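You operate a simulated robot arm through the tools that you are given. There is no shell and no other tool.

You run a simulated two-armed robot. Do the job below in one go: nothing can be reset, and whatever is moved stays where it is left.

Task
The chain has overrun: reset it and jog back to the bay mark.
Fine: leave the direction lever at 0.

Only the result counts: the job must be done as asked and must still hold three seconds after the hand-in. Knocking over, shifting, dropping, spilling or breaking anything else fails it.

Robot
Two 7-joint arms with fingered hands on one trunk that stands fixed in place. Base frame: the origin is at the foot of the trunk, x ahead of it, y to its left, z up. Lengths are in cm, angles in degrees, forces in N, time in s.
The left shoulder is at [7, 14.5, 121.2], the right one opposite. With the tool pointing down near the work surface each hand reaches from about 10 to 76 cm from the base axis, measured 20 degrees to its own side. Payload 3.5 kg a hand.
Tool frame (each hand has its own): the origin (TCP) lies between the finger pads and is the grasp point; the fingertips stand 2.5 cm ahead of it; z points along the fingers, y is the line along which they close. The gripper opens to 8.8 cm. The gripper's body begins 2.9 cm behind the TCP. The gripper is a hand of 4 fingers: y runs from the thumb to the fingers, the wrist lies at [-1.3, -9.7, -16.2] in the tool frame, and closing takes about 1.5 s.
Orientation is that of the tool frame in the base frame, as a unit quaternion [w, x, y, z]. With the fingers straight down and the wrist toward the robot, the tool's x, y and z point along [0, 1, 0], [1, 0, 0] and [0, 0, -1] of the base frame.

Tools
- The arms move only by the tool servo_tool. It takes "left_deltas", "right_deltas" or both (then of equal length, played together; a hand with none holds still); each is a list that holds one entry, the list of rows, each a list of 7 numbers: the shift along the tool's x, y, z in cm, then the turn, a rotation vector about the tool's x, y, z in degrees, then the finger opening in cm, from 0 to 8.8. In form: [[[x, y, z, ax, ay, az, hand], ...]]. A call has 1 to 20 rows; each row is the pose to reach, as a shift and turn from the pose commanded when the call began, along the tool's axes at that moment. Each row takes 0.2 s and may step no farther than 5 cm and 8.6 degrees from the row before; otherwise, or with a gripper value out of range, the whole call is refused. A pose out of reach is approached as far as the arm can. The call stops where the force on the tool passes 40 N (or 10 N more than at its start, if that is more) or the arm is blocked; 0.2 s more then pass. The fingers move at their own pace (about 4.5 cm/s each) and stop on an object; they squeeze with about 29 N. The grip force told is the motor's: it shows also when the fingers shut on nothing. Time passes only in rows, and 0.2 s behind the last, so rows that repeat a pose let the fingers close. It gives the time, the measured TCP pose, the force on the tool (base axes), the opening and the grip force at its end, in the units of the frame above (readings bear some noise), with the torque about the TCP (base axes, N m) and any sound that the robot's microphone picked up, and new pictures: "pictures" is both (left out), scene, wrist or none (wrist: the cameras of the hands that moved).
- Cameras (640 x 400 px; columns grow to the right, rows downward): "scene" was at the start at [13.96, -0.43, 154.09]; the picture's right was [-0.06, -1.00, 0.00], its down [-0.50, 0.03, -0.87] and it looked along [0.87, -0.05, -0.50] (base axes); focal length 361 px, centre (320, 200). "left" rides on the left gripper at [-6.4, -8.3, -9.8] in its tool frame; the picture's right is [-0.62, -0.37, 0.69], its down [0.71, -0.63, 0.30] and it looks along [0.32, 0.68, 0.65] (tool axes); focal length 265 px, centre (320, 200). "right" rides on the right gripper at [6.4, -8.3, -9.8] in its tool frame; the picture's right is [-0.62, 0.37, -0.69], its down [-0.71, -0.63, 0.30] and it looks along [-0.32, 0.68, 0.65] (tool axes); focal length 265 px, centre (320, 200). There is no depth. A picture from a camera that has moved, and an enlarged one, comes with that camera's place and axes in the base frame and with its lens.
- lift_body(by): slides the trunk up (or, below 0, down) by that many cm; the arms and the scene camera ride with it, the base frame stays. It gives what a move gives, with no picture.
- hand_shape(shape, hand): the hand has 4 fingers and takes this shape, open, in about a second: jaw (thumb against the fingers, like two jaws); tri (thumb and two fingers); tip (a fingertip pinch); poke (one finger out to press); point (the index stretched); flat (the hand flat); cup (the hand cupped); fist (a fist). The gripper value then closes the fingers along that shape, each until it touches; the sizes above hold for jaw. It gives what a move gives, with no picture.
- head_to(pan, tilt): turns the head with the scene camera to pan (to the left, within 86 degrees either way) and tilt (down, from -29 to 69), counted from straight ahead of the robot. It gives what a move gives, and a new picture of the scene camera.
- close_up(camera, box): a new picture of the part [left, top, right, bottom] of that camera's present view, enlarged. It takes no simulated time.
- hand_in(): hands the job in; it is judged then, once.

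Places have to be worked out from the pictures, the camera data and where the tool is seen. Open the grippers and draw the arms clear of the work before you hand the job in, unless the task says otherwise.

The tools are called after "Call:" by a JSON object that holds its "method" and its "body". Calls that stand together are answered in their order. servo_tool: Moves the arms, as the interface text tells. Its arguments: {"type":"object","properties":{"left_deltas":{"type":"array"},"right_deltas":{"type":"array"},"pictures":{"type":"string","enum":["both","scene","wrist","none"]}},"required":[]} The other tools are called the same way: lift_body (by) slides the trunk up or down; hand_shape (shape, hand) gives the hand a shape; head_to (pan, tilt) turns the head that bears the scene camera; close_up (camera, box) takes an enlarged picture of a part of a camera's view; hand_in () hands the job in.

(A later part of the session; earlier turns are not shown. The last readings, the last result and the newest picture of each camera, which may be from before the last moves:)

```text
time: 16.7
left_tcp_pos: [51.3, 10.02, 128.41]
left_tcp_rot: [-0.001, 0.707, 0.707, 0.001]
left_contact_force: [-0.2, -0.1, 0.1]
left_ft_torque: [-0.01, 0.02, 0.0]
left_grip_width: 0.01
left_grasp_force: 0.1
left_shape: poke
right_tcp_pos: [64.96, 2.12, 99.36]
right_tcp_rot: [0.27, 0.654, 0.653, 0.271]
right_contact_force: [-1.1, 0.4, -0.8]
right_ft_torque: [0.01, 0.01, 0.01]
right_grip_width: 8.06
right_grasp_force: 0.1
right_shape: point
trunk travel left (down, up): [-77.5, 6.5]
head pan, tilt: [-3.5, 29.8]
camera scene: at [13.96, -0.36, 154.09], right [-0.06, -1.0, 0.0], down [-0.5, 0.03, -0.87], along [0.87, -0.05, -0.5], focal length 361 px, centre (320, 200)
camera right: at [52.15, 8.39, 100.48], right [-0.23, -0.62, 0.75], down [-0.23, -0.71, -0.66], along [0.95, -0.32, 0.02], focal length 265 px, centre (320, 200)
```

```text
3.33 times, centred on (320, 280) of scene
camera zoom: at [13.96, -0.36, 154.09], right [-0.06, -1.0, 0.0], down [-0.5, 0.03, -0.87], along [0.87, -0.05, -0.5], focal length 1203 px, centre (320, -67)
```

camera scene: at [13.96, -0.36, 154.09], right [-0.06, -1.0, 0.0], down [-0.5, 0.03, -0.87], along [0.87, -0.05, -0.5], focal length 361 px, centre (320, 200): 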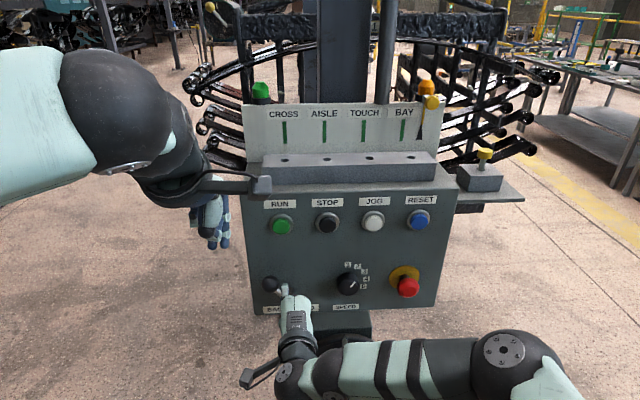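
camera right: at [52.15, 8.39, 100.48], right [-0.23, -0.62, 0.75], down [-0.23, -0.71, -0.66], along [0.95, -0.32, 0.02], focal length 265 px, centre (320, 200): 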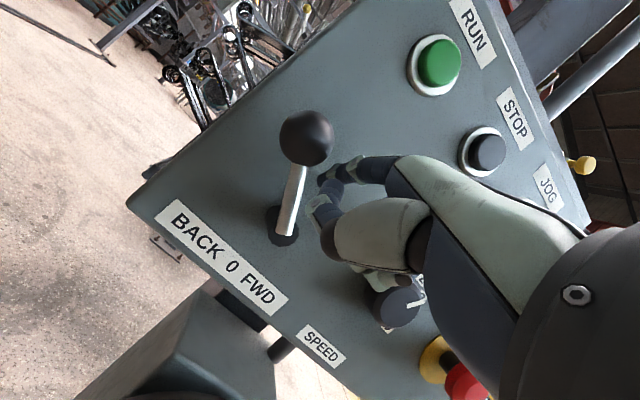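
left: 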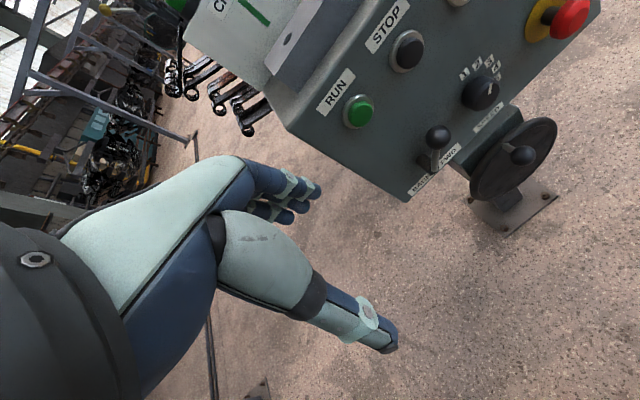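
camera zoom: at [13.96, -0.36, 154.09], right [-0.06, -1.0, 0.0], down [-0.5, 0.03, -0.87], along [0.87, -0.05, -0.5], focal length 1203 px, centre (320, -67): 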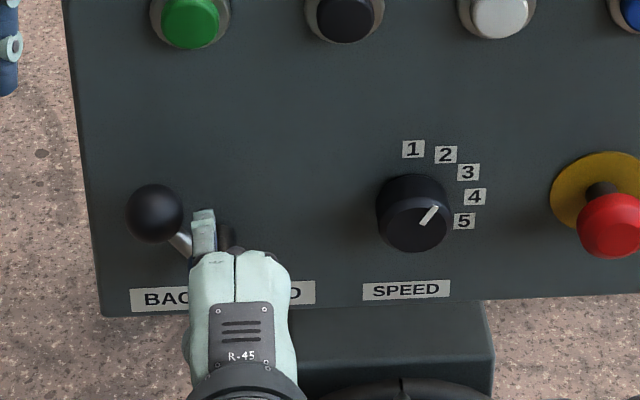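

The lever is at BACK (ball at y≈6.5). I'll withdraw the finger straight back, then move it up and right to stand in front of JOG (tip target ≈ (67.3,-14.25,115.1), pitch 20° down).

Call:
{"method": "servo_tool", "body": {"right_deltas": [[[0, -2.12, -2.12, 0, 0, 0, 8.8], [0, -4.24, -4.24, 0, 0, 0, 8.8], [-3, -2.47, -6.01, 0, 0, 0, 8.8], [-6.5, 0, -7.07, -6, 0, 0, 8.8], [-10, 2.47, -8.13, -12, 0, 0, 8.8], [-13.5, 4.6, -8.84, -18, 0, 0, 8.8], [-16.5, 6.36, -9.19, -25, 0, 0, 8.8], [-17.8, 6.79, -8.91, -25, 0, 0, 8.8], [-17.8, 6.79, -8.91, -25, 0, 0, 8.8]]], "pictures": "both"}}

Call:
{"method": "close_up", "body": {"camera": "scene", "box": [320, 180, 460, 300]}}

Call:
{"method": "close_up", "body": {"camera": "right", "box": [160, 80, 440, 330]}}

Call:
{"method": "close_up", "body": {"camera": "scene", "box": [240, 220, 400, 340]}}

```text
time: 18.7
left_tcp_pos: [51.17, 9.91, 128.58]
left_tcp_rot: [0.0, 0.707, 0.707, 0.0]
left_contact_force: [-0.3, -0.4, 0.1]
left_ft_torque: [0.03, 0.01, -0.01]
left_grip_width: 0.0
left_grasp_force: 0.1
left_shape: poke
right_tcp_pos: [63.43, -15.8, 110.46]
right_tcp_rot: [0.406, 0.579, 0.579, 0.406]
right_contact_force: [0.4, -0.3, 0.1]
right_ft_torque: [-0.01, 0.04, 0.02]
right_grip_width: 8.06
right_grasp_force: 0.0
right_shape: point
trunk travel left (down, up): [-77.5, 6.5]
head pan, tilt: [-3.5, 29.8]
camera scene: at [13.93, -0.43, 154.09], right [-0.06, -1.0, 0.0], down [-0.5, 0.03, -0.87], along [0.87, -0.05, -0.5], focal length 361 px, centre (320, 200)
camera right: at [51.33, -9.47, 106.05], right [-0.53, -0.62, 0.58], down [0.07, -0.71, -0.7], along [0.85, -0.32, 0.42], focal length 265 px, centre (320, 200)
```

scene: 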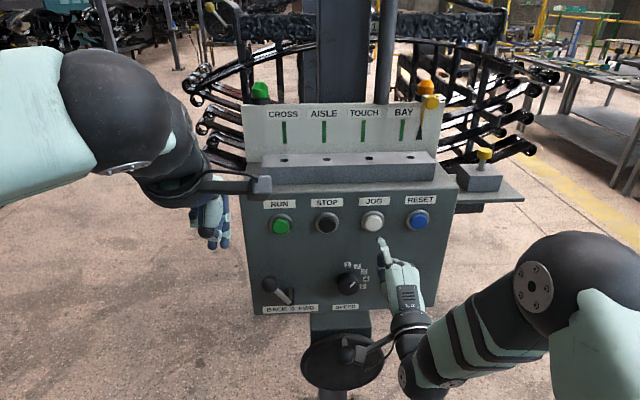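
right: 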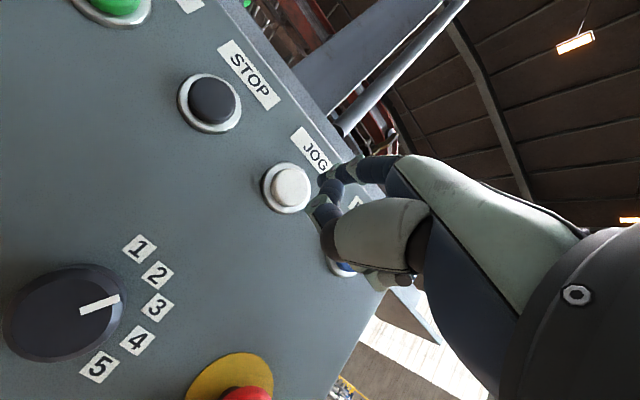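

```text
3.33 times, centred on (390, 240) of scene
camera zoom: at [13.93, -0.43, 154.09], right [-0.06, -1.0, 0.0], down [-0.5, 0.03, -0.87], along [0.87, -0.05, -0.5], focal length 1203 px, centre (87, 67)
```

zoom: 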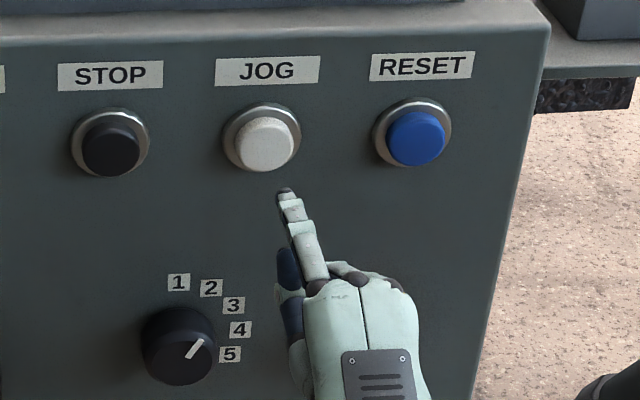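

```text
1.60 times, centred on (300, 205) of right
camera zoom: at [51.33, -9.47, 106.05], right [-0.53, -0.62, 0.58], down [0.07, -0.71, -0.7], along [0.85, -0.32, 0.42], focal length 425 px, centre (352, 192)
```

zoom: 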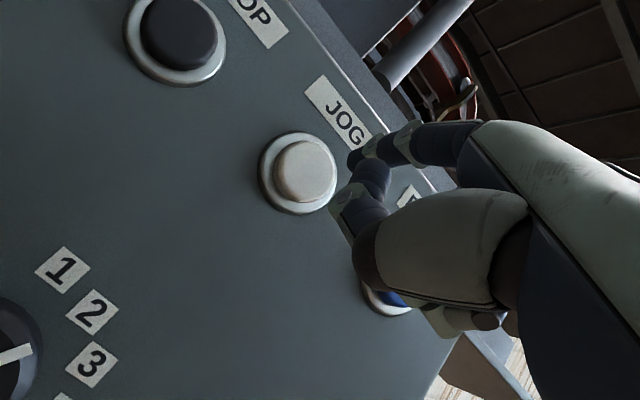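

```text
3.33 times, centred on (320, 280) of scene
camera zoom: at [13.93, -0.43, 154.09], right [-0.06, -1.0, 0.0], down [-0.5, 0.03, -0.87], along [0.87, -0.05, -0.5], focal length 1203 px, centre (320, -67)
```

zoom: 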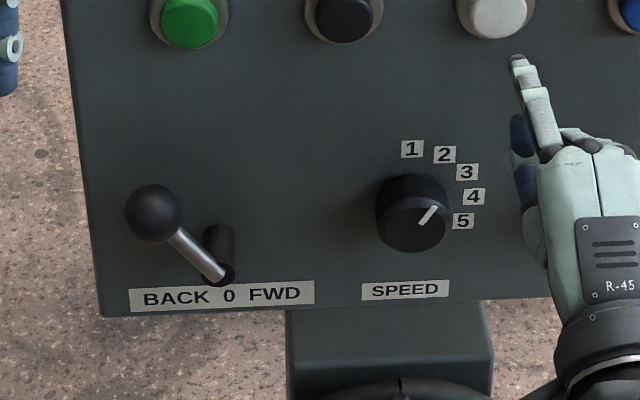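

The lever stays at BACK, and the tip (67.2,-14.5,115.15) lines up with JOG (71.9,-14.25,115.1). I'll shift 0.25 cm left and advance 3.9 cm to just short of contact.

Call:
{"method": "servo_tool", "body": {"right_deltas": [[[0.25, 0.51, 1.41, 0, 0, 0, 8.8], [0.25, 1.03, 2.82, 0, 0, 0, 8.8], [0.25, 1.33, 3.67, 0, 0, 0, 8.8], [0.25, 1.33, 3.67, 0, 0, 0, 8.8]]], "pictures": "both"}}

Call:
{"method": "close_up", "body": {"camera": "scene", "box": [340, 190, 420, 250]}}

Call:
{"method": "close_up", "body": {"camera": "scene", "box": [385, 70, 455, 150]}}

```text
time: 19.7
left_tcp_pos: [51.17, 10.02, 128.43]
left_tcp_rot: [0.0, 0.707, 0.707, 0.0]
left_contact_force: [0.0, 0.0, 1.2]
left_ft_torque: [0.0, 0.01, 0.0]
left_grip_width: 0.0
left_grasp_force: 0.2
left_shape: poke
right_tcp_pos: [67.5, -15.77, 110.41]
right_tcp_rot: [0.405, 0.579, 0.58, 0.406]
right_contact_force: [-0.5, 0.2, 0.1]
right_ft_torque: [-0.02, -0.02, -0.01]
right_grip_width: 8.05
right_grasp_force: 0.1
right_shape: point
trunk travel left (down, up): [-77.5, 6.5]
head pan, tilt: [-3.5, 29.8]
camera scene: at [13.95, -0.42, 154.09], right [-0.06, -1.0, 0.0], down [-0.5, 0.03, -0.87], along [0.87, -0.05, -0.5], focal length 361 px, centre (320, 200)
camera right: at [55.38, -9.37, 106.02], right [-0.53, -0.62, 0.58], down [0.07, -0.71, -0.7], along [0.85, -0.32, 0.42], focal length 265 px, centre (320, 200)
```

scene: 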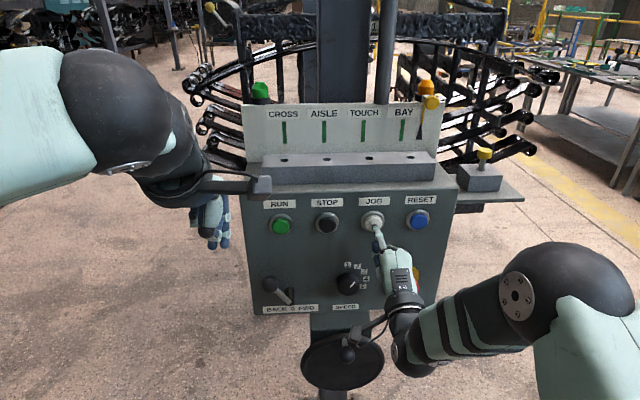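
right: 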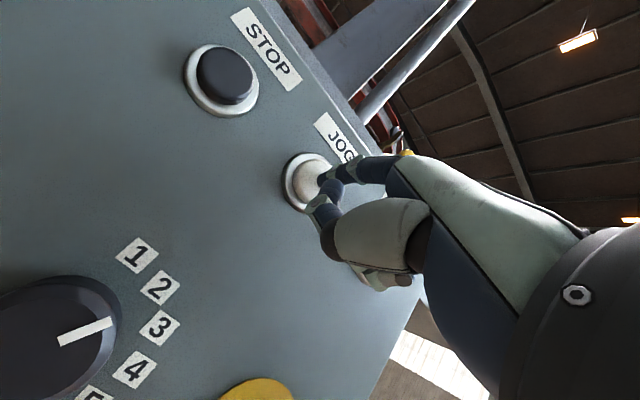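

```text
6.67 times, centred on (380, 220) of scene
camera zoom: at [13.95, -0.42, 154.09], right [-0.06, -1.0, 0.0], down [-0.5, 0.03, -0.87], along [0.87, -0.05, -0.5], focal length 2405 px, centre (-80, 67)
```

zoom: 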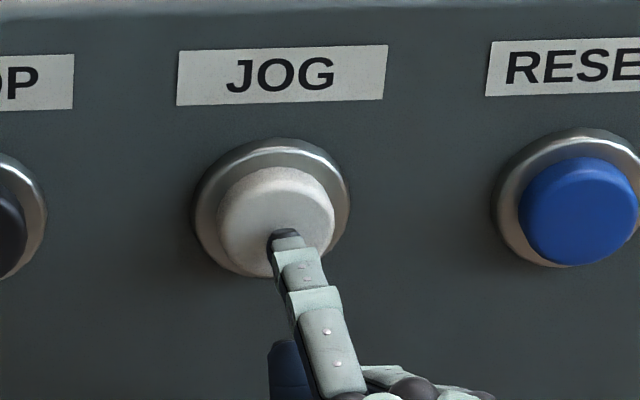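

```text
5.00 times, centred on (420, 110) of scene
camera zoom: at [13.95, -0.42, 154.09], right [-0.06, -1.0, 0.0], down [-0.5, 0.03, -0.87], along [0.87, -0.05, -0.5], focal length 1804 px, centre (-180, 650)
```

zoom: 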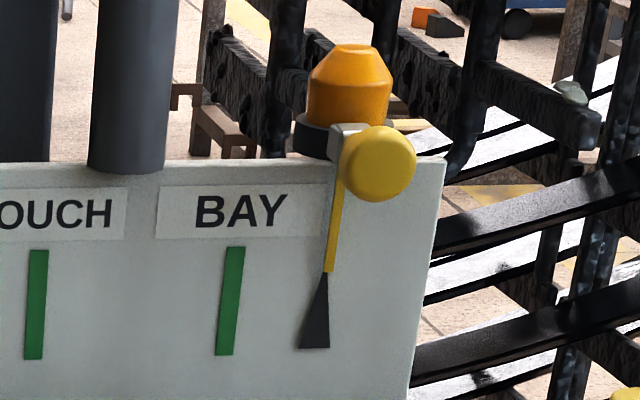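

Tip is on the JOG cap's face, nearly touching, with no force yet. I'll advance in single small steps and watch for a click or pointer motion.

Call:
{"method": "servo_tool", "body": {"right_deltas": [[[0, 0.09, 0.24, 0, 0, 0, 8.8]]], "pictures": "scene"}}

Call:
{"method": "close_up", "body": {"camera": "scene", "box": [385, 70, 455, 150]}}

```text
time: 20.1
left_tcp_pos: [51.34, 9.95, 128.36]
left_tcp_rot: [0.0, 0.707, 0.707, 0.0]
left_contact_force: [-0.3, -0.2, -0.4]
left_ft_torque: [-0.03, 0.0, -0.01]
left_grip_width: 0.0
left_grasp_force: 0.2
left_shape: poke
right_tcp_pos: [67.67, -15.63, 110.41]
right_tcp_rot: [0.405, 0.58, 0.58, 0.405]
right_contact_force: [0.0, 1.4, 0.1]
right_ft_torque: [0.02, 0.01, -0.03]
right_grip_width: 8.06
right_grasp_force: 0.1
right_shape: point
trunk travel left (down, up): [-77.5, 6.5]
head pan, tilt: [-3.5, 29.8]
camera scene: at [13.98, -0.42, 154.09], right [-0.06, -1.0, 0.0], down [-0.5, 0.03, -0.87], along [0.87, -0.05, -0.5], focal length 361 px, centre (320, 200)
```

scene: 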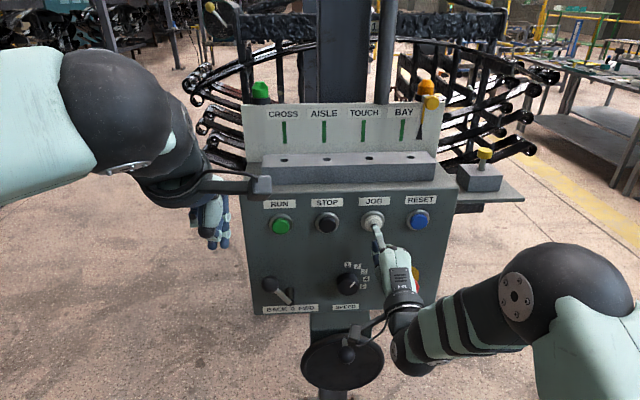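

```text
5.00 times, centred on (420, 110) of scene
camera zoom: at [13.98, -0.42, 154.09], right [-0.06, -1.0, 0.0], down [-0.5, 0.03, -0.87], along [0.87, -0.05, -0.5], focal length 1804 px, centre (-180, 650)
```

zoom: 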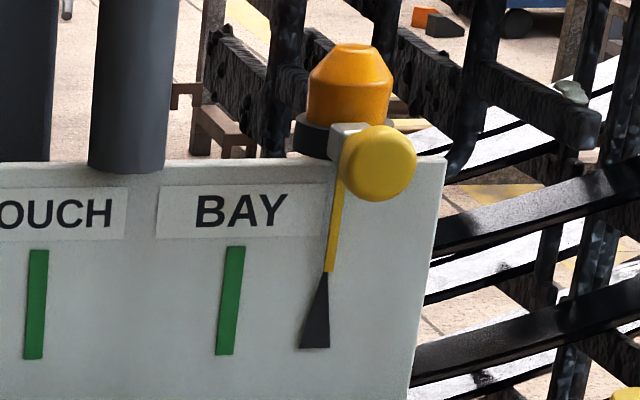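

No contact yet; another 0.25 cm step.

Call:
{"method": "servo_tool", "body": {"right_deltas": [[[0, 0.09, 0.24, 0, 0, 0, 8.8]]], "pictures": "scene"}}

```text
time: 20.5
left_tcp_pos: [51.32, 10.01, 128.58]
left_tcp_rot: [0.0, 0.707, 0.707, 0.0]
left_contact_force: [0.8, 0.5, -0.2]
left_ft_torque: [0.0, 0.01, 0.0]
left_grip_width: 0.01
left_grasp_force: 0.0
left_shape: poke
right_tcp_pos: [67.84, -15.68, 110.49]
right_tcp_rot: [0.406, 0.579, 0.579, 0.406]
right_contact_force: [-0.8, 0.4, 0.0]
right_ft_torque: [-0.01, -0.03, 0.04]
right_grip_width: 8.02
right_grasp_force: 0.1
right_shape: point
trunk travel left (down, up): [-77.5, 6.5]
head pan, tilt: [-3.5, 29.8]
camera scene: at [13.92, -0.42, 154.09], right [-0.06, -1.0, 0.0], down [-0.5, 0.03, -0.87], along [0.87, -0.05, -0.5], focal length 361 px, centre (320, 200)
```

scene: 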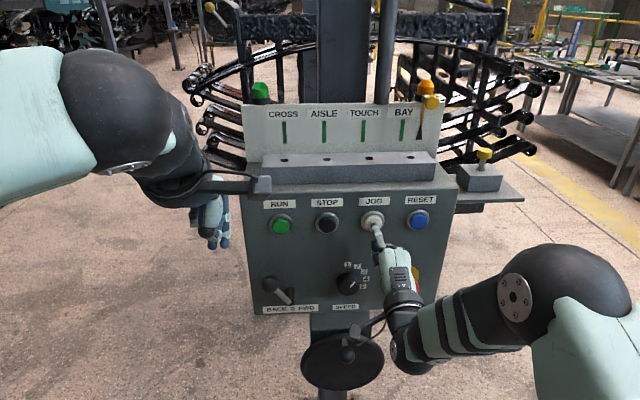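

Force is just starting to appear; another 0.25 cm step.

Call:
{"method": "servo_tool", "body": {"right_deltas": [[[0, 0.09, 0.24, 0, 0, 0, 8.8]]], "pictures": "scene"}}

Call:
{"method": "close_up", "body": {"camera": "scene", "box": [340, 190, 420, 250]}}

```text
time: 20.9
left_tcp_pos: [51.2, 9.93, 128.39]
left_tcp_rot: [0.001, 0.707, 0.707, -0.001]
left_contact_force: [-0.1, -0.2, 0.8]
left_ft_torque: [-0.01, 0.02, 0.0]
left_grip_width: 0.01
left_grasp_force: 0.1
left_shape: poke
right_tcp_pos: [68.28, -15.7, 110.59]
right_tcp_rot: [0.406, 0.579, 0.579, 0.406]
right_contact_force: [-2.4, 0.2, -0.3]
right_ft_torque: [-0.02, -0.1, 0.02]
right_grip_width: 8.08
right_grasp_force: 0.2
right_shape: point
trunk travel left (down, up): [-77.5, 6.5]
head pan, tilt: [-3.5, 29.8]
camera scene: at [13.89, -0.41, 154.09], right [-0.06, -1.0, 0.0], down [-0.5, 0.03, -0.87], along [0.87, -0.05, -0.5], focal length 361 px, centre (320, 200)
```

scene: 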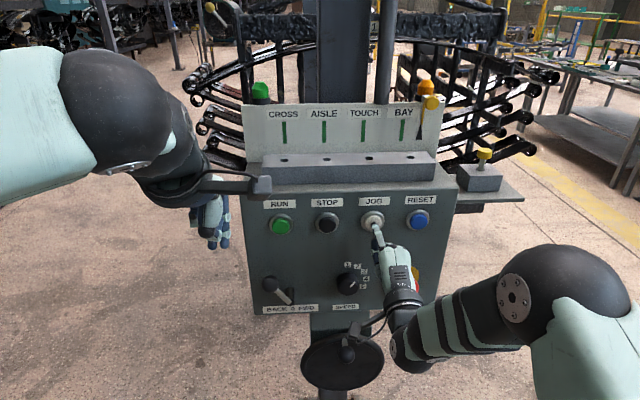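

```text
6.67 times, centred on (380, 220) of scene
camera zoom: at [13.89, -0.41, 154.09], right [-0.06, -1.0, 0.0], down [-0.5, 0.03, -0.87], along [0.87, -0.05, -0.5], focal length 2405 px, centre (-80, 67)
```

zoom: 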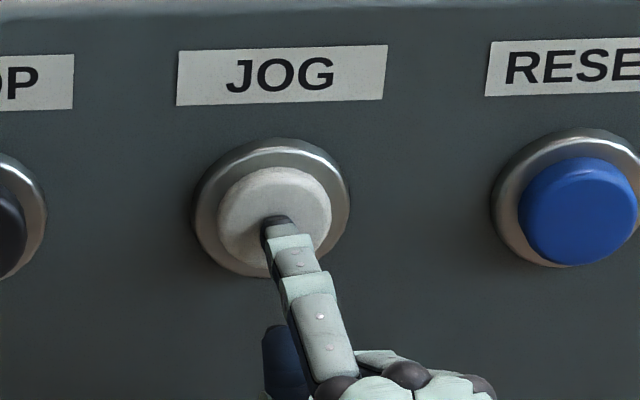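

Contact made (2.4 N) and the cap has begun to move; one more small step should click it.

Call:
{"method": "servo_tool", "body": {"right_deltas": [[[0, 0.07, 0.19, 0, 0, 0, 8.8]]], "pictures": "scene"}}

Call:
{"method": "close_up", "body": {"camera": "scene", "box": [385, 70, 455, 150]}}

```text
time: 21.3
left_tcp_pos: [51.14, 9.92, 128.45]
left_tcp_rot: [0.0, 0.707, 0.707, 0.001]
left_contact_force: [-0.8, 1.0, -0.3]
left_ft_torque: [-0.01, 0.0, 0.01]
left_grip_width: 0.0
left_grasp_force: 0.0
left_shape: poke
right_tcp_pos: [68.29, -15.8, 110.48]
right_tcp_rot: [0.405, 0.579, 0.58, 0.406]
right_contact_force: [-2.7, 0.8, -0.2]
right_ft_torque: [-0.01, -0.12, 0.01]
right_grip_width: 8.08
right_grasp_force: 0.0
right_shape: point
trunk travel left (down, up): [-77.5, 6.5]
head pan, tilt: [-3.5, 29.8]
heard: click
camera scene: at [13.86, -0.42, 154.1], right [-0.06, -1.0, 0.0], down [-0.5, 0.03, -0.87], along [0.87, -0.05, -0.5], focal length 361 px, centre (320, 200)
```

scene: 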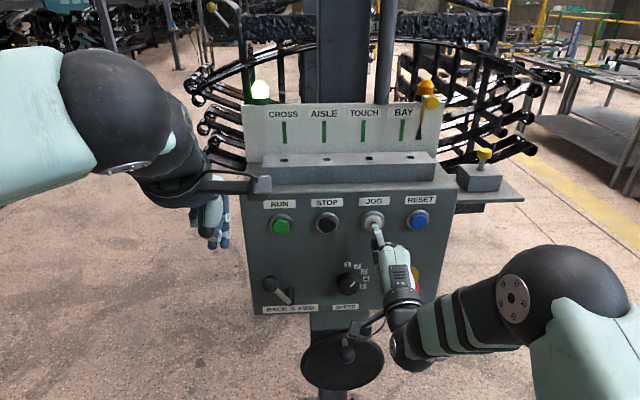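

```text
5.00 times, centred on (420, 110) of scene
camera zoom: at [13.86, -0.42, 154.1], right [-0.06, -1.0, 0.0], down [-0.5, 0.03, -0.87], along [0.87, -0.05, -0.5], focal length 1804 px, centre (-180, 650)
```

zoom: 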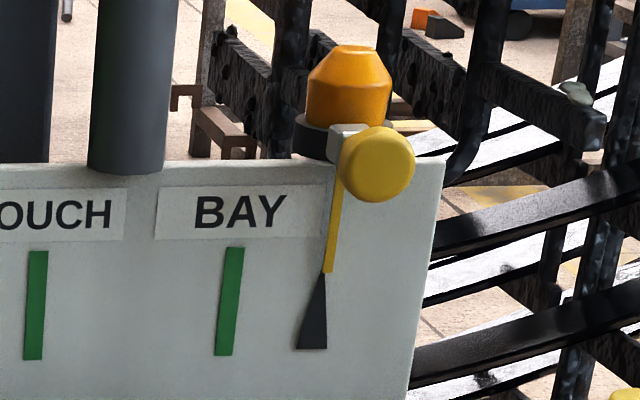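

JOG clicked, the green lamp lit and the pointer just started moving left. I'll hold for one more short row to measure speed.

Call:
{"method": "servo_tool", "body": {"right_deltas": [[[0, 0.02, 0.05, 0, 0, 0, 8.8]]], "pictures": "scene"}}

Call:
{"method": "close_up", "body": {"camera": "scene", "box": [385, 70, 455, 150]}}

```text
time: 21.7
left_tcp_pos: [51.19, 9.9, 128.42]
left_tcp_rot: [0.0, 0.707, 0.707, 0.0]
left_contact_force: [-0.3, -0.4, 0.5]
left_ft_torque: [-0.01, -0.03, 0.0]
left_grip_width: 0.01
left_grasp_force: 0.0
left_shape: poke
right_tcp_pos: [68.31, -15.57, 110.61]
right_tcp_rot: [0.405, 0.579, 0.579, 0.406]
right_contact_force: [-3.7, -0.4, -0.5]
right_ft_torque: [-0.03, -0.14, 0.03]
right_grip_width: 8.05
right_grasp_force: 0.1
right_shape: point
trunk travel left (down, up): [-77.5, 6.5]
head pan, tilt: [-3.5, 29.8]
camera scene: at [13.87, -0.43, 154.1], right [-0.06, -1.0, 0.0], down [-0.5, 0.03, -0.87], along [0.87, -0.05, -0.5], focal length 361 px, centre (320, 200)
```

scene: 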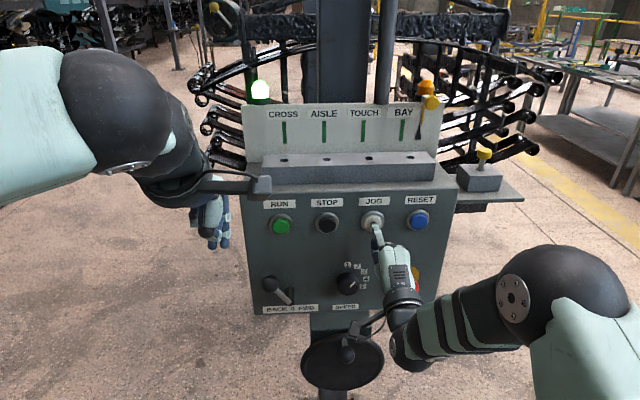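

```text
5.00 times, centred on (420, 110) of scene
camera zoom: at [13.87, -0.43, 154.1], right [-0.06, -1.0, 0.0], down [-0.5, 0.03, -0.87], along [0.87, -0.05, -0.5], focal length 1804 px, centre (-180, 650)
```

zoom: 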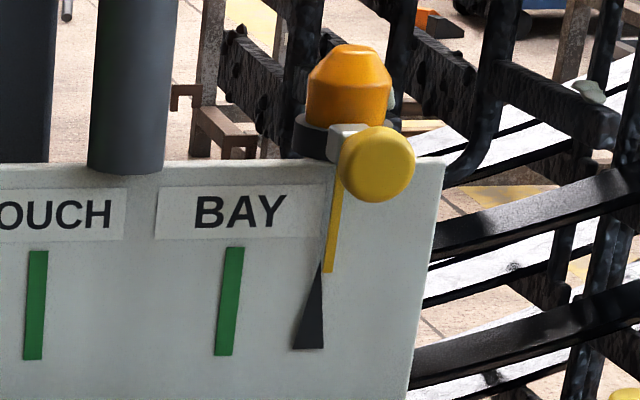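

The black triangle is the moving pointer (about 12 px/s in this zoom, ~83 px to go), and the yellow arm is a fixed limit switch. I'll hold JOG for about 3 s more and re-measure.

Call:
{"method": "servo_tool", "body": {"right_deltas": [[[0, 0, 0, 0, 0, 0, 8.8], [0, 0, 0, 0, 0, 0, 8.8], [0, 0, 0, 0, 0, 0, 8.8], [0, 0, 0, 0, 0, 0, 8.8], [0, 0, 0, 0, 0, 0, 8.8], [0, 0, 0, 0, 0, 0, 8.8], [0, 0, 0, 0, 0, 0, 8.8], [0, 0, 0, 0, 0, 0, 8.8], [0, 0, 0, 0, 0, 0, 8.8], [0, 0, 0, 0, 0, 0, 8.8], [0, 0, 0, 0, 0, 0, 8.8], [0, 0, 0, 0, 0, 0, 8.8]]], "pictures": "scene"}}

Call:
{"method": "close_up", "body": {"camera": "scene", "box": [385, 70, 455, 150]}}

```text
time: 24.3
left_tcp_pos: [51.14, 10.04, 128.56]
left_tcp_rot: [0.001, 0.707, 0.707, 0.0]
left_contact_force: [0.4, 0.3, 0.2]
left_ft_torque: [-0.03, 0.01, -0.01]
left_grip_width: 0.0
left_grasp_force: 0.1
left_shape: poke
right_tcp_pos: [68.21, -15.73, 110.59]
right_tcp_rot: [0.406, 0.579, 0.579, 0.406]
right_contact_force: [-3.2, -0.3, -0.3]
right_ft_torque: [0.03, -0.09, 0.05]
right_grip_width: 8.03
right_grasp_force: 0.0
right_shape: point
trunk travel left (down, up): [-77.5, 6.5]
head pan, tilt: [-3.5, 29.8]
camera scene: at [13.87, -0.42, 154.1], right [-0.06, -1.0, 0.0], down [-0.5, 0.03, -0.87], along [0.87, -0.05, -0.5], focal length 361 px, centre (320, 200)
```

scene: 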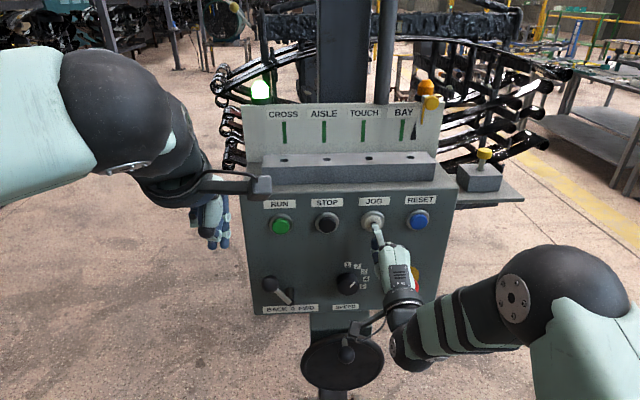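

```text
5.00 times, centred on (420, 110) of scene
camera zoom: at [13.87, -0.42, 154.1], right [-0.06, -1.0, 0.0], down [-0.5, 0.03, -0.87], along [0.87, -0.05, -0.5], focal length 1804 px, centre (-180, 650)
```

zoom: 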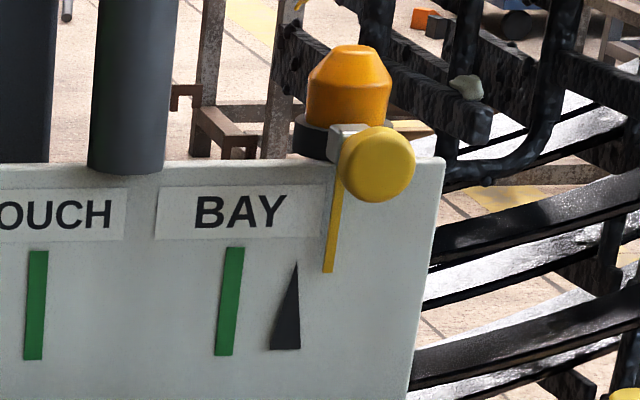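

The pointer moves ~8.9 px/s; about 60 px still to go in this zoom. I'll hold JOG another ~4.2 s and re-measure before the last stretch.

Call:
{"method": "servo_tool", "body": {"right_deltas": [[[0, 0, 0, 0, 0, 0, 8.8], [0, 0, 0, 0, 0, 0, 8.8], [0, 0, 0, 0, 0, 0, 8.8], [0, 0, 0, 0, 0, 0, 8.8], [0, 0, 0, 0, 0, 0, 8.8], [0, 0, 0, 0, 0, 0, 8.8], [0, 0, 0, 0, 0, 0, 8.8], [0, 0, 0, 0, 0, 0, 8.8], [0, 0, 0, 0, 0, 0, 8.8], [0, 0, 0, 0, 0, 0, 8.8], [0, 0, 0, 0, 0, 0, 8.8], [0, 0, 0, 0, 0, 0, 8.8], [0, 0, 0, 0, 0, 0, 8.8], [0, 0, 0, 0, 0, 0, 8.8], [0, 0, 0, 0, 0, 0, 8.8], [0, 0, 0, 0, 0, 0, 8.8], [0, 0, 0, 0, 0, 0, 8.8], [0, 0, 0, 0, 0, 0, 8.8], [0, 0, 0, 0, 0, 0, 8.8], [0, 0, 0, 0, 0, 0, 8.8]]], "pictures": "scene"}}

Call:
{"method": "close_up", "body": {"camera": "scene", "box": [385, 70, 455, 150]}}

```text
time: 28.5
left_tcp_pos: [51.11, 9.98, 128.44]
left_tcp_rot: [0.001, 0.707, 0.707, -0.001]
left_contact_force: [0.0, -0.1, -0.6]
left_ft_torque: [0.03, -0.01, -0.02]
left_grip_width: 0.0
left_grasp_force: 0.0
left_shape: poke
right_tcp_pos: [68.23, -15.67, 110.64]
right_tcp_rot: [0.405, 0.579, 0.58, 0.406]
right_contact_force: [-4.2, 0.7, -0.6]
right_ft_torque: [-0.01, -0.08, 0.02]
right_grip_width: 8.03
right_grasp_force: 0.1
right_shape: point
trunk travel left (down, up): [-77.5, 6.5]
head pan, tilt: [-3.5, 29.8]
camera scene: at [13.87, -0.42, 154.1], right [-0.06, -1.0, 0.0], down [-0.5, 0.03, -0.87], along [0.87, -0.05, -0.5], focal length 361 px, centre (320, 200)
```

scene: 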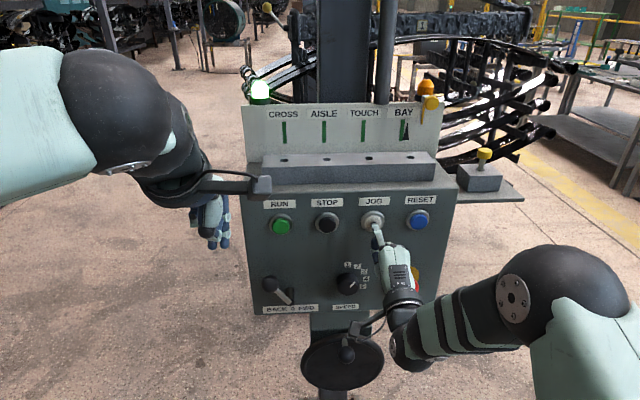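

```text
5.00 times, centred on (420, 110) of scene
camera zoom: at [13.87, -0.42, 154.1], right [-0.06, -1.0, 0.0], down [-0.5, 0.03, -0.87], along [0.87, -0.05, -0.5], focal length 1804 px, centre (-180, 650)
```

zoom: 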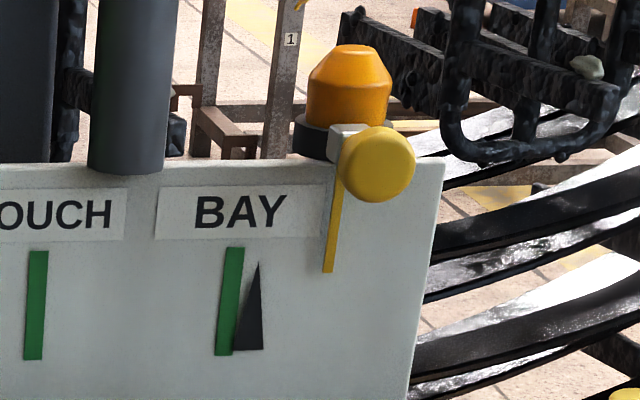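

About 24 px remain (≈1 cm). I'll hold 0.8 s more, then release to learn how far it coasts before the final nudge.

Call:
{"method": "servo_tool", "body": {"right_deltas": [[[0, 0, 0, 0, 0, 0, 8.8], [0, 0, 0, 0, 0, 0, 8.8], [0, 0, 0, 0, 0, 0, 8.8], [0, -0.34, -0.94, 0, 0, 0, 8.8], [0, -0.68, -1.88, 0, 0, 0, 8.8]]], "pictures": "scene"}}

Call:
{"method": "close_up", "body": {"camera": "scene", "box": [385, 70, 455, 150]}}

```text
time: 29.7
left_tcp_pos: [51.23, 9.93, 128.48]
left_tcp_rot: [0.0, 0.707, 0.707, 0.0]
left_contact_force: [0.3, -0.2, 0.5]
left_ft_torque: [0.0, 0.01, 0.0]
left_grip_width: 0.0
left_grasp_force: 0.0
left_shape: poke
right_tcp_pos: [66.22, -15.75, 110.77]
right_tcp_rot: [0.407, 0.579, 0.579, 0.406]
right_contact_force: [0.6, 0.1, -0.6]
right_ft_torque: [-0.01, 0.0, 0.0]
right_grip_width: 8.01
right_grasp_force: 0.0
right_shape: point
trunk travel left (down, up): [-77.5, 6.5]
head pan, tilt: [-3.5, 29.8]
camera scene: at [13.91, -0.43, 154.09], right [-0.06, -1.0, 0.0], down [-0.5, 0.03, -0.87], along [0.87, -0.05, -0.5], focal length 361 px, centre (320, 200)
```

scene: 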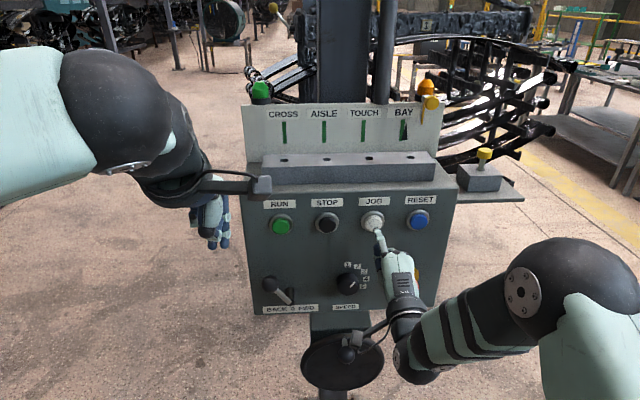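

```text
5.00 times, centred on (420, 110) of scene
camera zoom: at [13.91, -0.43, 154.09], right [-0.06, -1.0, 0.0], down [-0.5, 0.03, -0.87], along [0.87, -0.05, -0.5], focal length 1804 px, centre (-180, 650)
```

zoom: 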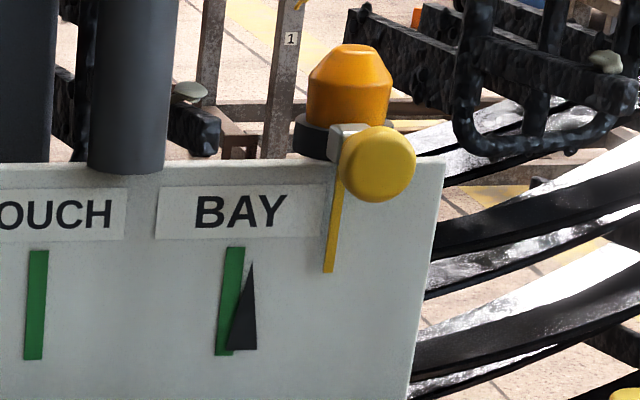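

JOG released, the green lamp is off and the pointer stopped with little coast, about 18 px (~0.8 cm) right of BAY as seen obliquely. To remove parallax I'll move the right hand back, up and right so its camera looks at BAY squarely.

Call:
{"method": "servo_tool", "body": {"right_deltas": [[[0, -1.37, -3.76, 0, 0, 0, 8.8], [0, -2.74, -7.52, 0, 0, 0, 8.8], [-2.5, 1.02, -8.89, 0, 0, 0, 8.8], [-4.5, 4.78, -10.26, 0, 0, 0, 8.8], [-6.5, 8.54, -11.62, 0, 0, 0, 8.8], [-8.5, 12.3, -12.99, 0, 0, 0, 8.8], [-10.5, 16.06, -14.36, 0, 0, 0, 8.8], [-13, 19.82, -15.73, 0, 0, 0, 8.8], [-13, 19.82, -15.73, 0, 0, 0, 8.8]]], "pictures": "both"}}

Call:
{"method": "close_up", "body": {"camera": "scene", "box": [385, 70, 455, 150]}}

```text
time: 31.7
left_tcp_pos: [51.2, 10.08, 128.46]
left_tcp_rot: [0.001, 0.707, 0.707, -0.001]
left_contact_force: [0.0, -0.8, -1.3]
left_ft_torque: [-0.02, 0.01, 0.01]
left_grip_width: 0.0
left_grasp_force: 0.1
left_shape: poke
right_tcp_pos: [58.31, -28.93, 135.0]
right_tcp_rot: [0.404, 0.582, 0.572, 0.413]
right_contact_force: [0.2, 0.4, 0.0]
right_ft_torque: [0.01, 0.0, -0.02]
right_grip_width: 8.06
right_grasp_force: 0.1
right_shape: point
trunk travel left (down, up): [-77.5, 6.5]
head pan, tilt: [-3.5, 29.8]
camera scene: at [13.99, -0.23, 154.08], right [-0.06, -1.0, 0.0], down [-0.5, 0.03, -0.87], along [0.87, -0.05, -0.5], focal length 361 px, centre (320, 200)
camera right: at [46.33, -22.32, 130.59], right [-0.54, -0.63, 0.57], down [0.07, -0.7, -0.71], along [0.84, -0.34, 0.42], focal length 265 px, centre (320, 200)
```

scene: 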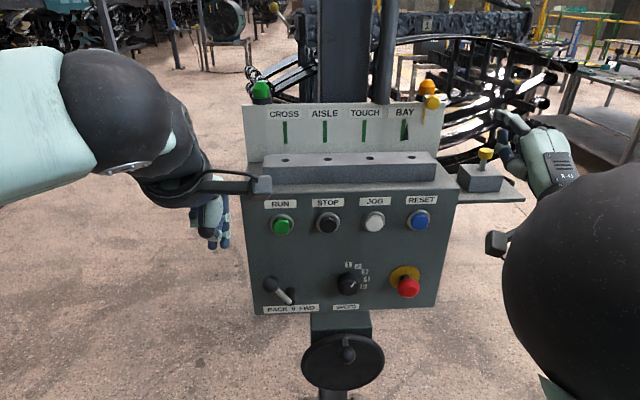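
right: 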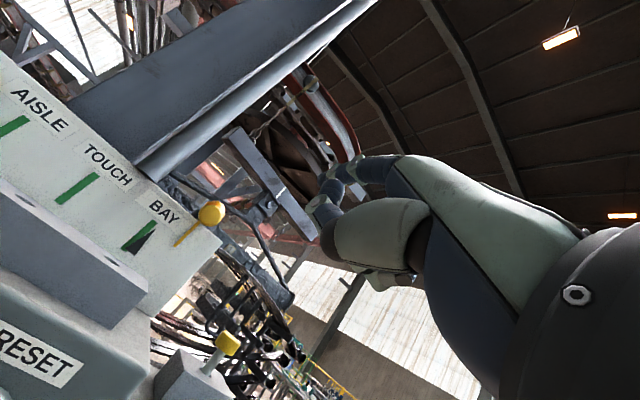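

```text
5.00 times, centred on (420, 110) of scene
camera zoom: at [13.99, -0.23, 154.08], right [-0.06, -1.0, 0.0], down [-0.5, 0.03, -0.87], along [0.87, -0.05, -0.5], focal length 1804 px, centre (-180, 650)
```

zoom: 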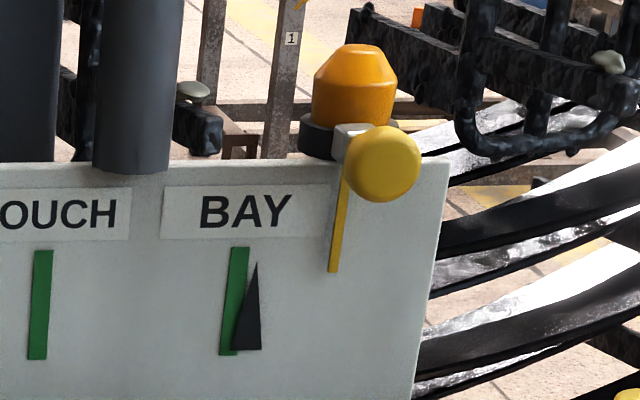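

The pointer has stayed put. Now I zoom the right camera on the BAY mark from this square view.

Call:
{"method": "close_up", "body": {"camera": "right", "box": [100, 190, 220, 270]}}

Call:
{"method": "close_up", "body": {"camera": "right", "box": [115, 210, 175, 260]}}

```text
5.00 times, centred on (160, 230) of right
camera zoom: at [46.33, -22.32, 130.59], right [-0.54, -0.63, 0.57], down [0.07, -0.7, -0.71], along [0.84, -0.34, 0.42], focal length 1327 px, centre (1120, 50)
```

zoom: 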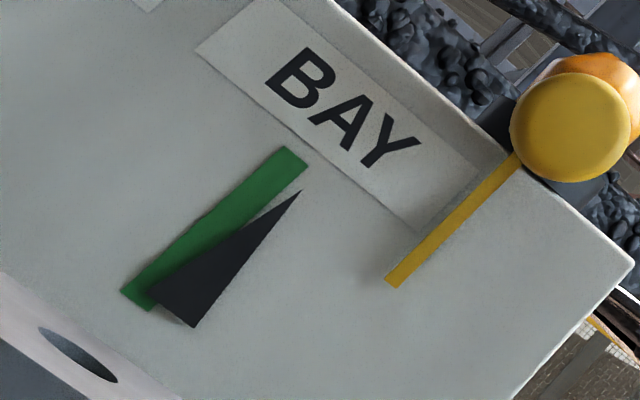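

```text
8.00 times, centred on (145, 235) of right
camera zoom: at [46.33, -22.32, 130.59], right [-0.54, -0.63, 0.57], down [0.07, -0.7, -0.71], along [0.84, -0.34, 0.42], focal length 2123 px, centre (1720, -80)
```

zoom: 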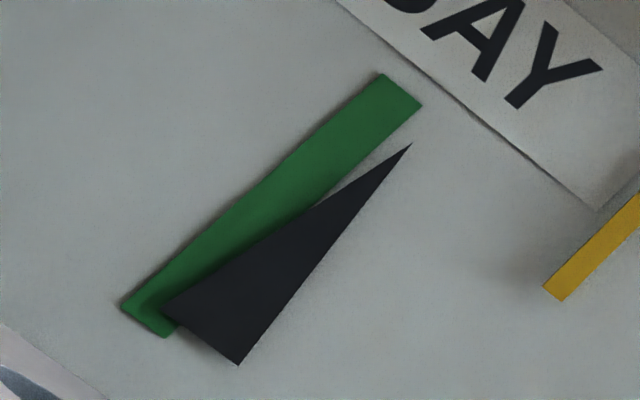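

Square on, the pointer is ~0.77 cm right of BAY's centre, matching the oblique view (so parallax is negligible). At ~0.39 cm/s that's ~2 s more jogging. I retrace the path back to the front of JOG.

Call:
{"method": "servo_tool", "body": {"right_deltas": [[[2.5, -3.76, 1.37, 0, 0, 0, 8.8], [4.5, -7.52, 2.74, 0, 0, 0, 8.8], [6.5, -11.28, 4.11, 0, 0, 0, 8.8], [8.5, -15.04, 5.47, 0, 0, 0, 8.8], [10.5, -18.8, 6.84, 0, 0, 0, 8.8], [13, -22.56, 8.21, 0, 0, 0, 8.8], [13, -21.19, 11.97, 0, 0, 0, 8.8], [13, -19.82, 15.73, 0, 0, 0, 8.8], [13, -19.82, 15.73, 0, 0, 0, 8.8]]], "pictures": "both"}}

Call:
{"method": "close_up", "body": {"camera": "scene", "box": [340, 190, 420, 250]}}

Call:
{"method": "close_up", "body": {"camera": "scene", "box": [385, 110, 425, 150]}}

```text
time: 33.7
left_tcp_pos: [51.2, 9.96, 128.34]
left_tcp_rot: [0.0, 0.707, 0.707, 0.0]
left_contact_force: [-0.1, 0.2, 0.0]
left_ft_torque: [0.01, 0.02, 0.02]
left_grip_width: 0.0
left_grasp_force: 0.1
left_shape: poke
right_tcp_pos: [66.1, -15.57, 110.45]
right_tcp_rot: [0.405, 0.579, 0.58, 0.405]
right_contact_force: [0.0, 0.0, 0.6]
right_ft_torque: [-0.03, 0.0, 0.01]
right_grip_width: 8.1
right_grasp_force: 0.0
right_shape: point
trunk travel left (down, up): [-77.5, 6.5]
head pan, tilt: [-3.5, 29.8]
camera scene: at [13.91, -0.4, 154.09], right [-0.06, -1.0, 0.0], down [-0.5, 0.03, -0.87], along [0.87, -0.05, -0.5], focal length 361 px, centre (320, 200)
camera right: at [54.03, -9.19, 105.96], right [-0.53, -0.62, 0.58], down [0.07, -0.71, -0.7], along [0.85, -0.32, 0.42], focal length 265 px, centre (320, 200)
```

scene: 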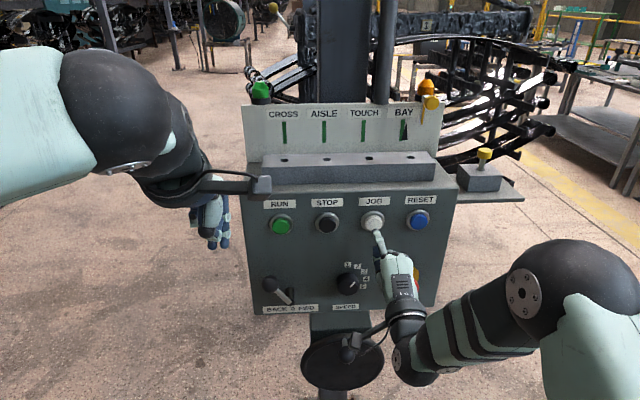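
right: 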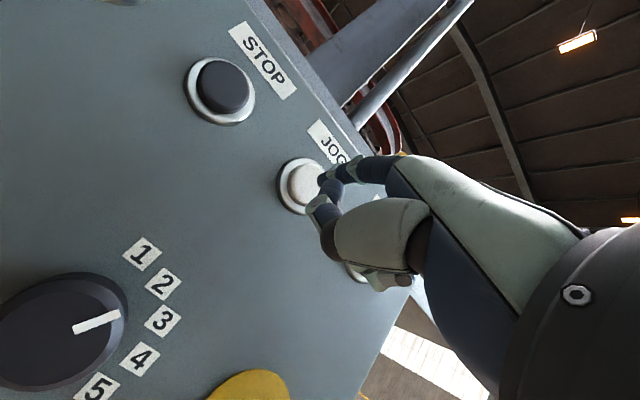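

```text
6.67 times, centred on (380, 220) of scene
camera zoom: at [13.91, -0.4, 154.09], right [-0.06, -1.0, 0.0], down [-0.5, 0.03, -0.87], along [0.87, -0.05, -0.5], focal length 2405 px, centre (-80, 67)
```

zoom: 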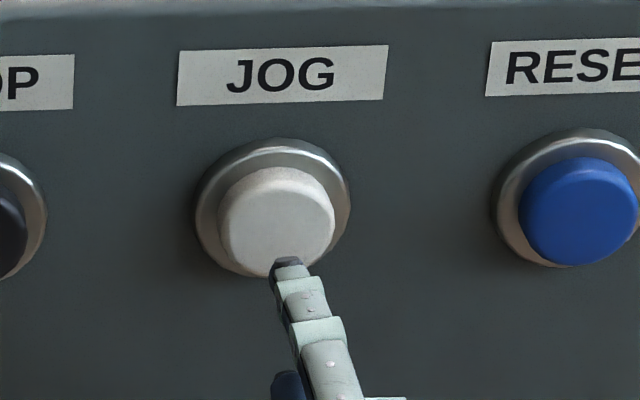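

```text
10.00 times, centred on (405, 130) of scene
camera zoom: at [13.91, -0.4, 154.09], right [-0.06, -1.0, 0.0], down [-0.5, 0.03, -0.87], along [0.87, -0.05, -0.5], focal length 3608 px, centre (-530, 900)
```

zoom: 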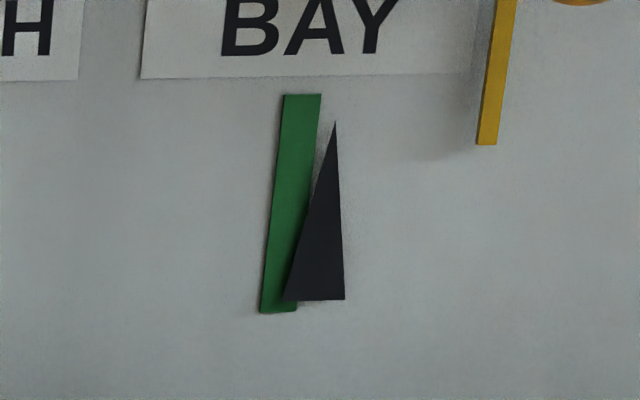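

Mark-to-pointer gap is 35 px in the 10x view (0.77 cm). I press JOG again to the same depth and hold briefly, then check.

Call:
{"method": "servo_tool", "body": {"right_deltas": [[[0, 0.41, 1.13, 0, 0, 0, 8.8], [0, 0.58, 1.6, 0, 0, 0, 8.8], [0, 0.68, 1.88, 0, 0, 0, 8.8], [0, 0.68, 1.88, 0, 0, 0, 8.8], [0, 0.68, 1.88, 0, 0, 0, 8.8]]], "pictures": "none"}}

Call:
{"method": "close_up", "body": {"camera": "scene", "box": [385, 110, 425, 150]}}

```text
time: 34.9
left_tcp_pos: [51.06, 9.95, 128.42]
left_tcp_rot: [-0.001, 0.707, 0.707, 0.001]
left_contact_force: [-0.2, -0.2, -0.3]
left_ft_torque: [0.03, -0.05, 0.0]
left_grip_width: 0.0
left_grasp_force: 0.0
left_shape: poke
right_tcp_pos: [68.23, -15.65, 110.5]
right_tcp_rot: [0.405, 0.578, 0.58, 0.406]
right_contact_force: [-2.7, 0.1, -0.2]
right_ft_torque: [-0.04, -0.11, 0.02]
right_grip_width: 8.07
right_grasp_force: 0.1
right_shape: point
trunk travel left (down, up): [-77.5, 6.5]
head pan, tilt: [-3.5, 29.8]
heard: click
```

```text
10.00 times, centred on (405, 130) of scene
camera zoom: at [13.85, -0.42, 154.1], right [-0.06, -1.0, 0.0], down [-0.5, 0.03, -0.87], along [0.87, -0.05, -0.5], focal length 3608 px, centre (-530, 900)
```

zoom: 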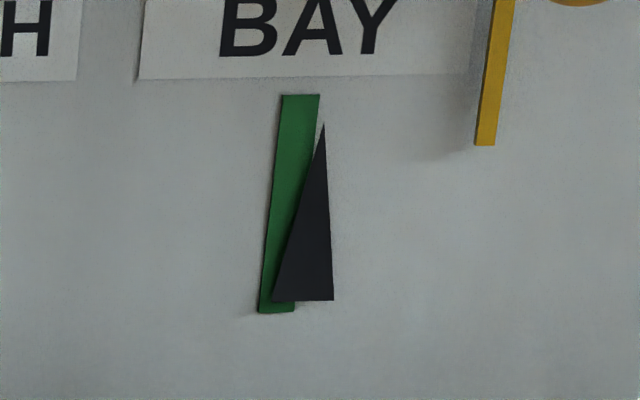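

About 25 px remain at ~18 px/s in this view. Hold 1.0 s more, then check for the final release.

Call:
{"method": "servo_tool", "body": {"right_deltas": [[[0, 0, 0, 0, 0, 0, 8.8], [0, 0, 0, 0, 0, 0, 8.8], [0, 0, 0, 0, 0, 0, 8.8], [0, 0, 0, 0, 0, 0, 8.8]]], "pictures": "none"}}

Call:
{"method": "close_up", "body": {"camera": "scene", "box": [385, 110, 425, 150]}}

```text
time: 35.9
left_tcp_pos: [51.2, 9.95, 128.53]
left_tcp_rot: [0.0, 0.707, 0.707, 0.001]
left_contact_force: [-0.2, 0.6, 0.1]
left_ft_torque: [0.0, 0.03, 0.0]
left_grip_width: 0.01
left_grasp_force: 0.1
left_shape: poke
right_tcp_pos: [68.23, -15.69, 110.44]
right_tcp_rot: [0.406, 0.579, 0.579, 0.406]
right_contact_force: [-2.3, 1.0, -0.1]
right_ft_torque: [-0.03, -0.13, 0.04]
right_grip_width: 8.06
right_grasp_force: 0.1
right_shape: point
trunk travel left (down, up): [-77.5, 6.5]
head pan, tilt: [-3.5, 29.8]
```

```text
10.00 times, centred on (405, 130) of scene
camera zoom: at [13.88, -0.42, 154.1], right [-0.06, -1.0, 0.0], down [-0.5, 0.03, -0.87], along [0.87, -0.05, -0.5], focal length 3608 px, centre (-530, 900)
```

zoom: 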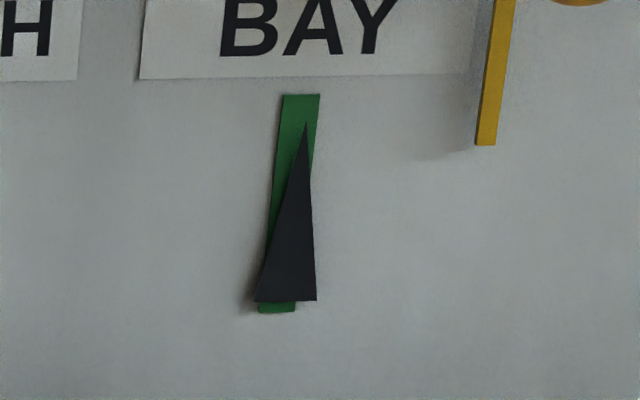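

Only ~6.5 px (0.14 cm) remain. One more 0.2 s hold, then release straight back.

Call:
{"method": "servo_tool", "body": {"right_deltas": [[[0, 0, 0, 0, 0, 0, 8.8], [0, -0.51, -1.41, 0, 0, 0, 8.8], [0, -1.03, -2.82, 0, 0, 0, 8.8], [0, -1.37, -3.76, 0, 0, 0, 8.8]]], "pictures": "scene"}}

Call:
{"method": "close_up", "body": {"camera": "scene", "box": [385, 110, 425, 150]}}

```text
time: 36.9
left_tcp_pos: [51.28, 9.93, 128.46]
left_tcp_rot: [-0.001, 0.708, 0.707, 0.0]
left_contact_force: [-0.1, -0.4, -0.7]
left_ft_torque: [-0.02, 0.02, -0.01]
left_grip_width: 0.0
left_grasp_force: 0.2
left_shape: poke
right_tcp_pos: [64.25, -15.56, 110.36]
right_tcp_rot: [0.406, 0.579, 0.579, 0.406]
right_contact_force: [0.6, 0.3, -0.2]
right_ft_torque: [0.02, -0.01, -0.01]
right_grip_width: 8.05
right_grasp_force: 0.1
right_shape: point
trunk travel left (down, up): [-77.5, 6.5]
head pan, tilt: [-3.5, 29.8]
camera scene: at [13.94, -0.42, 154.09], right [-0.06, -1.0, 0.0], down [-0.5, 0.03, -0.87], along [0.87, -0.05, -0.5], focal length 361 px, centre (320, 200)
```

scene: 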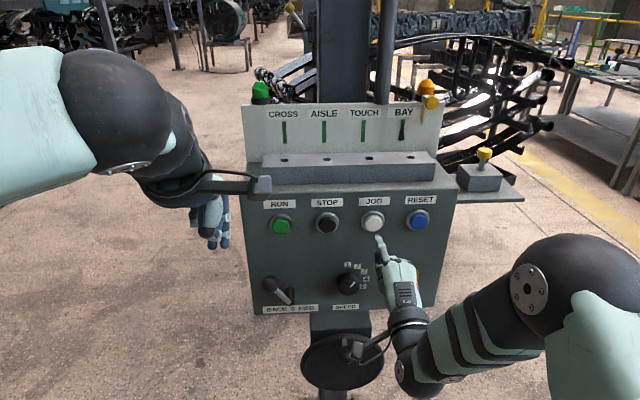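

```text
10.00 times, centred on (405, 130) of scene
camera zoom: at [13.94, -0.42, 154.09], right [-0.06, -1.0, 0.0], down [-0.5, 0.03, -0.87], along [0.87, -0.05, -0.5], focal length 3608 px, centre (-530, 900)
```

zoom: 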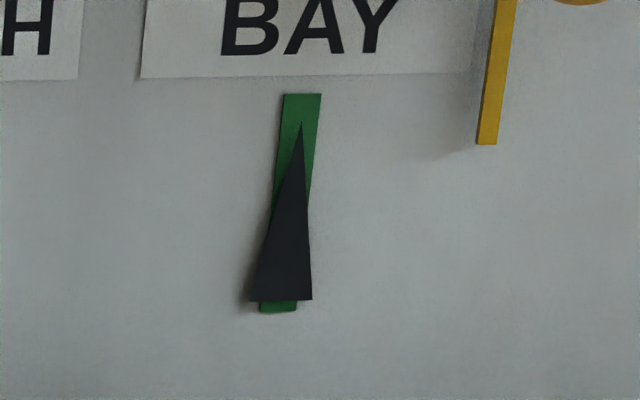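

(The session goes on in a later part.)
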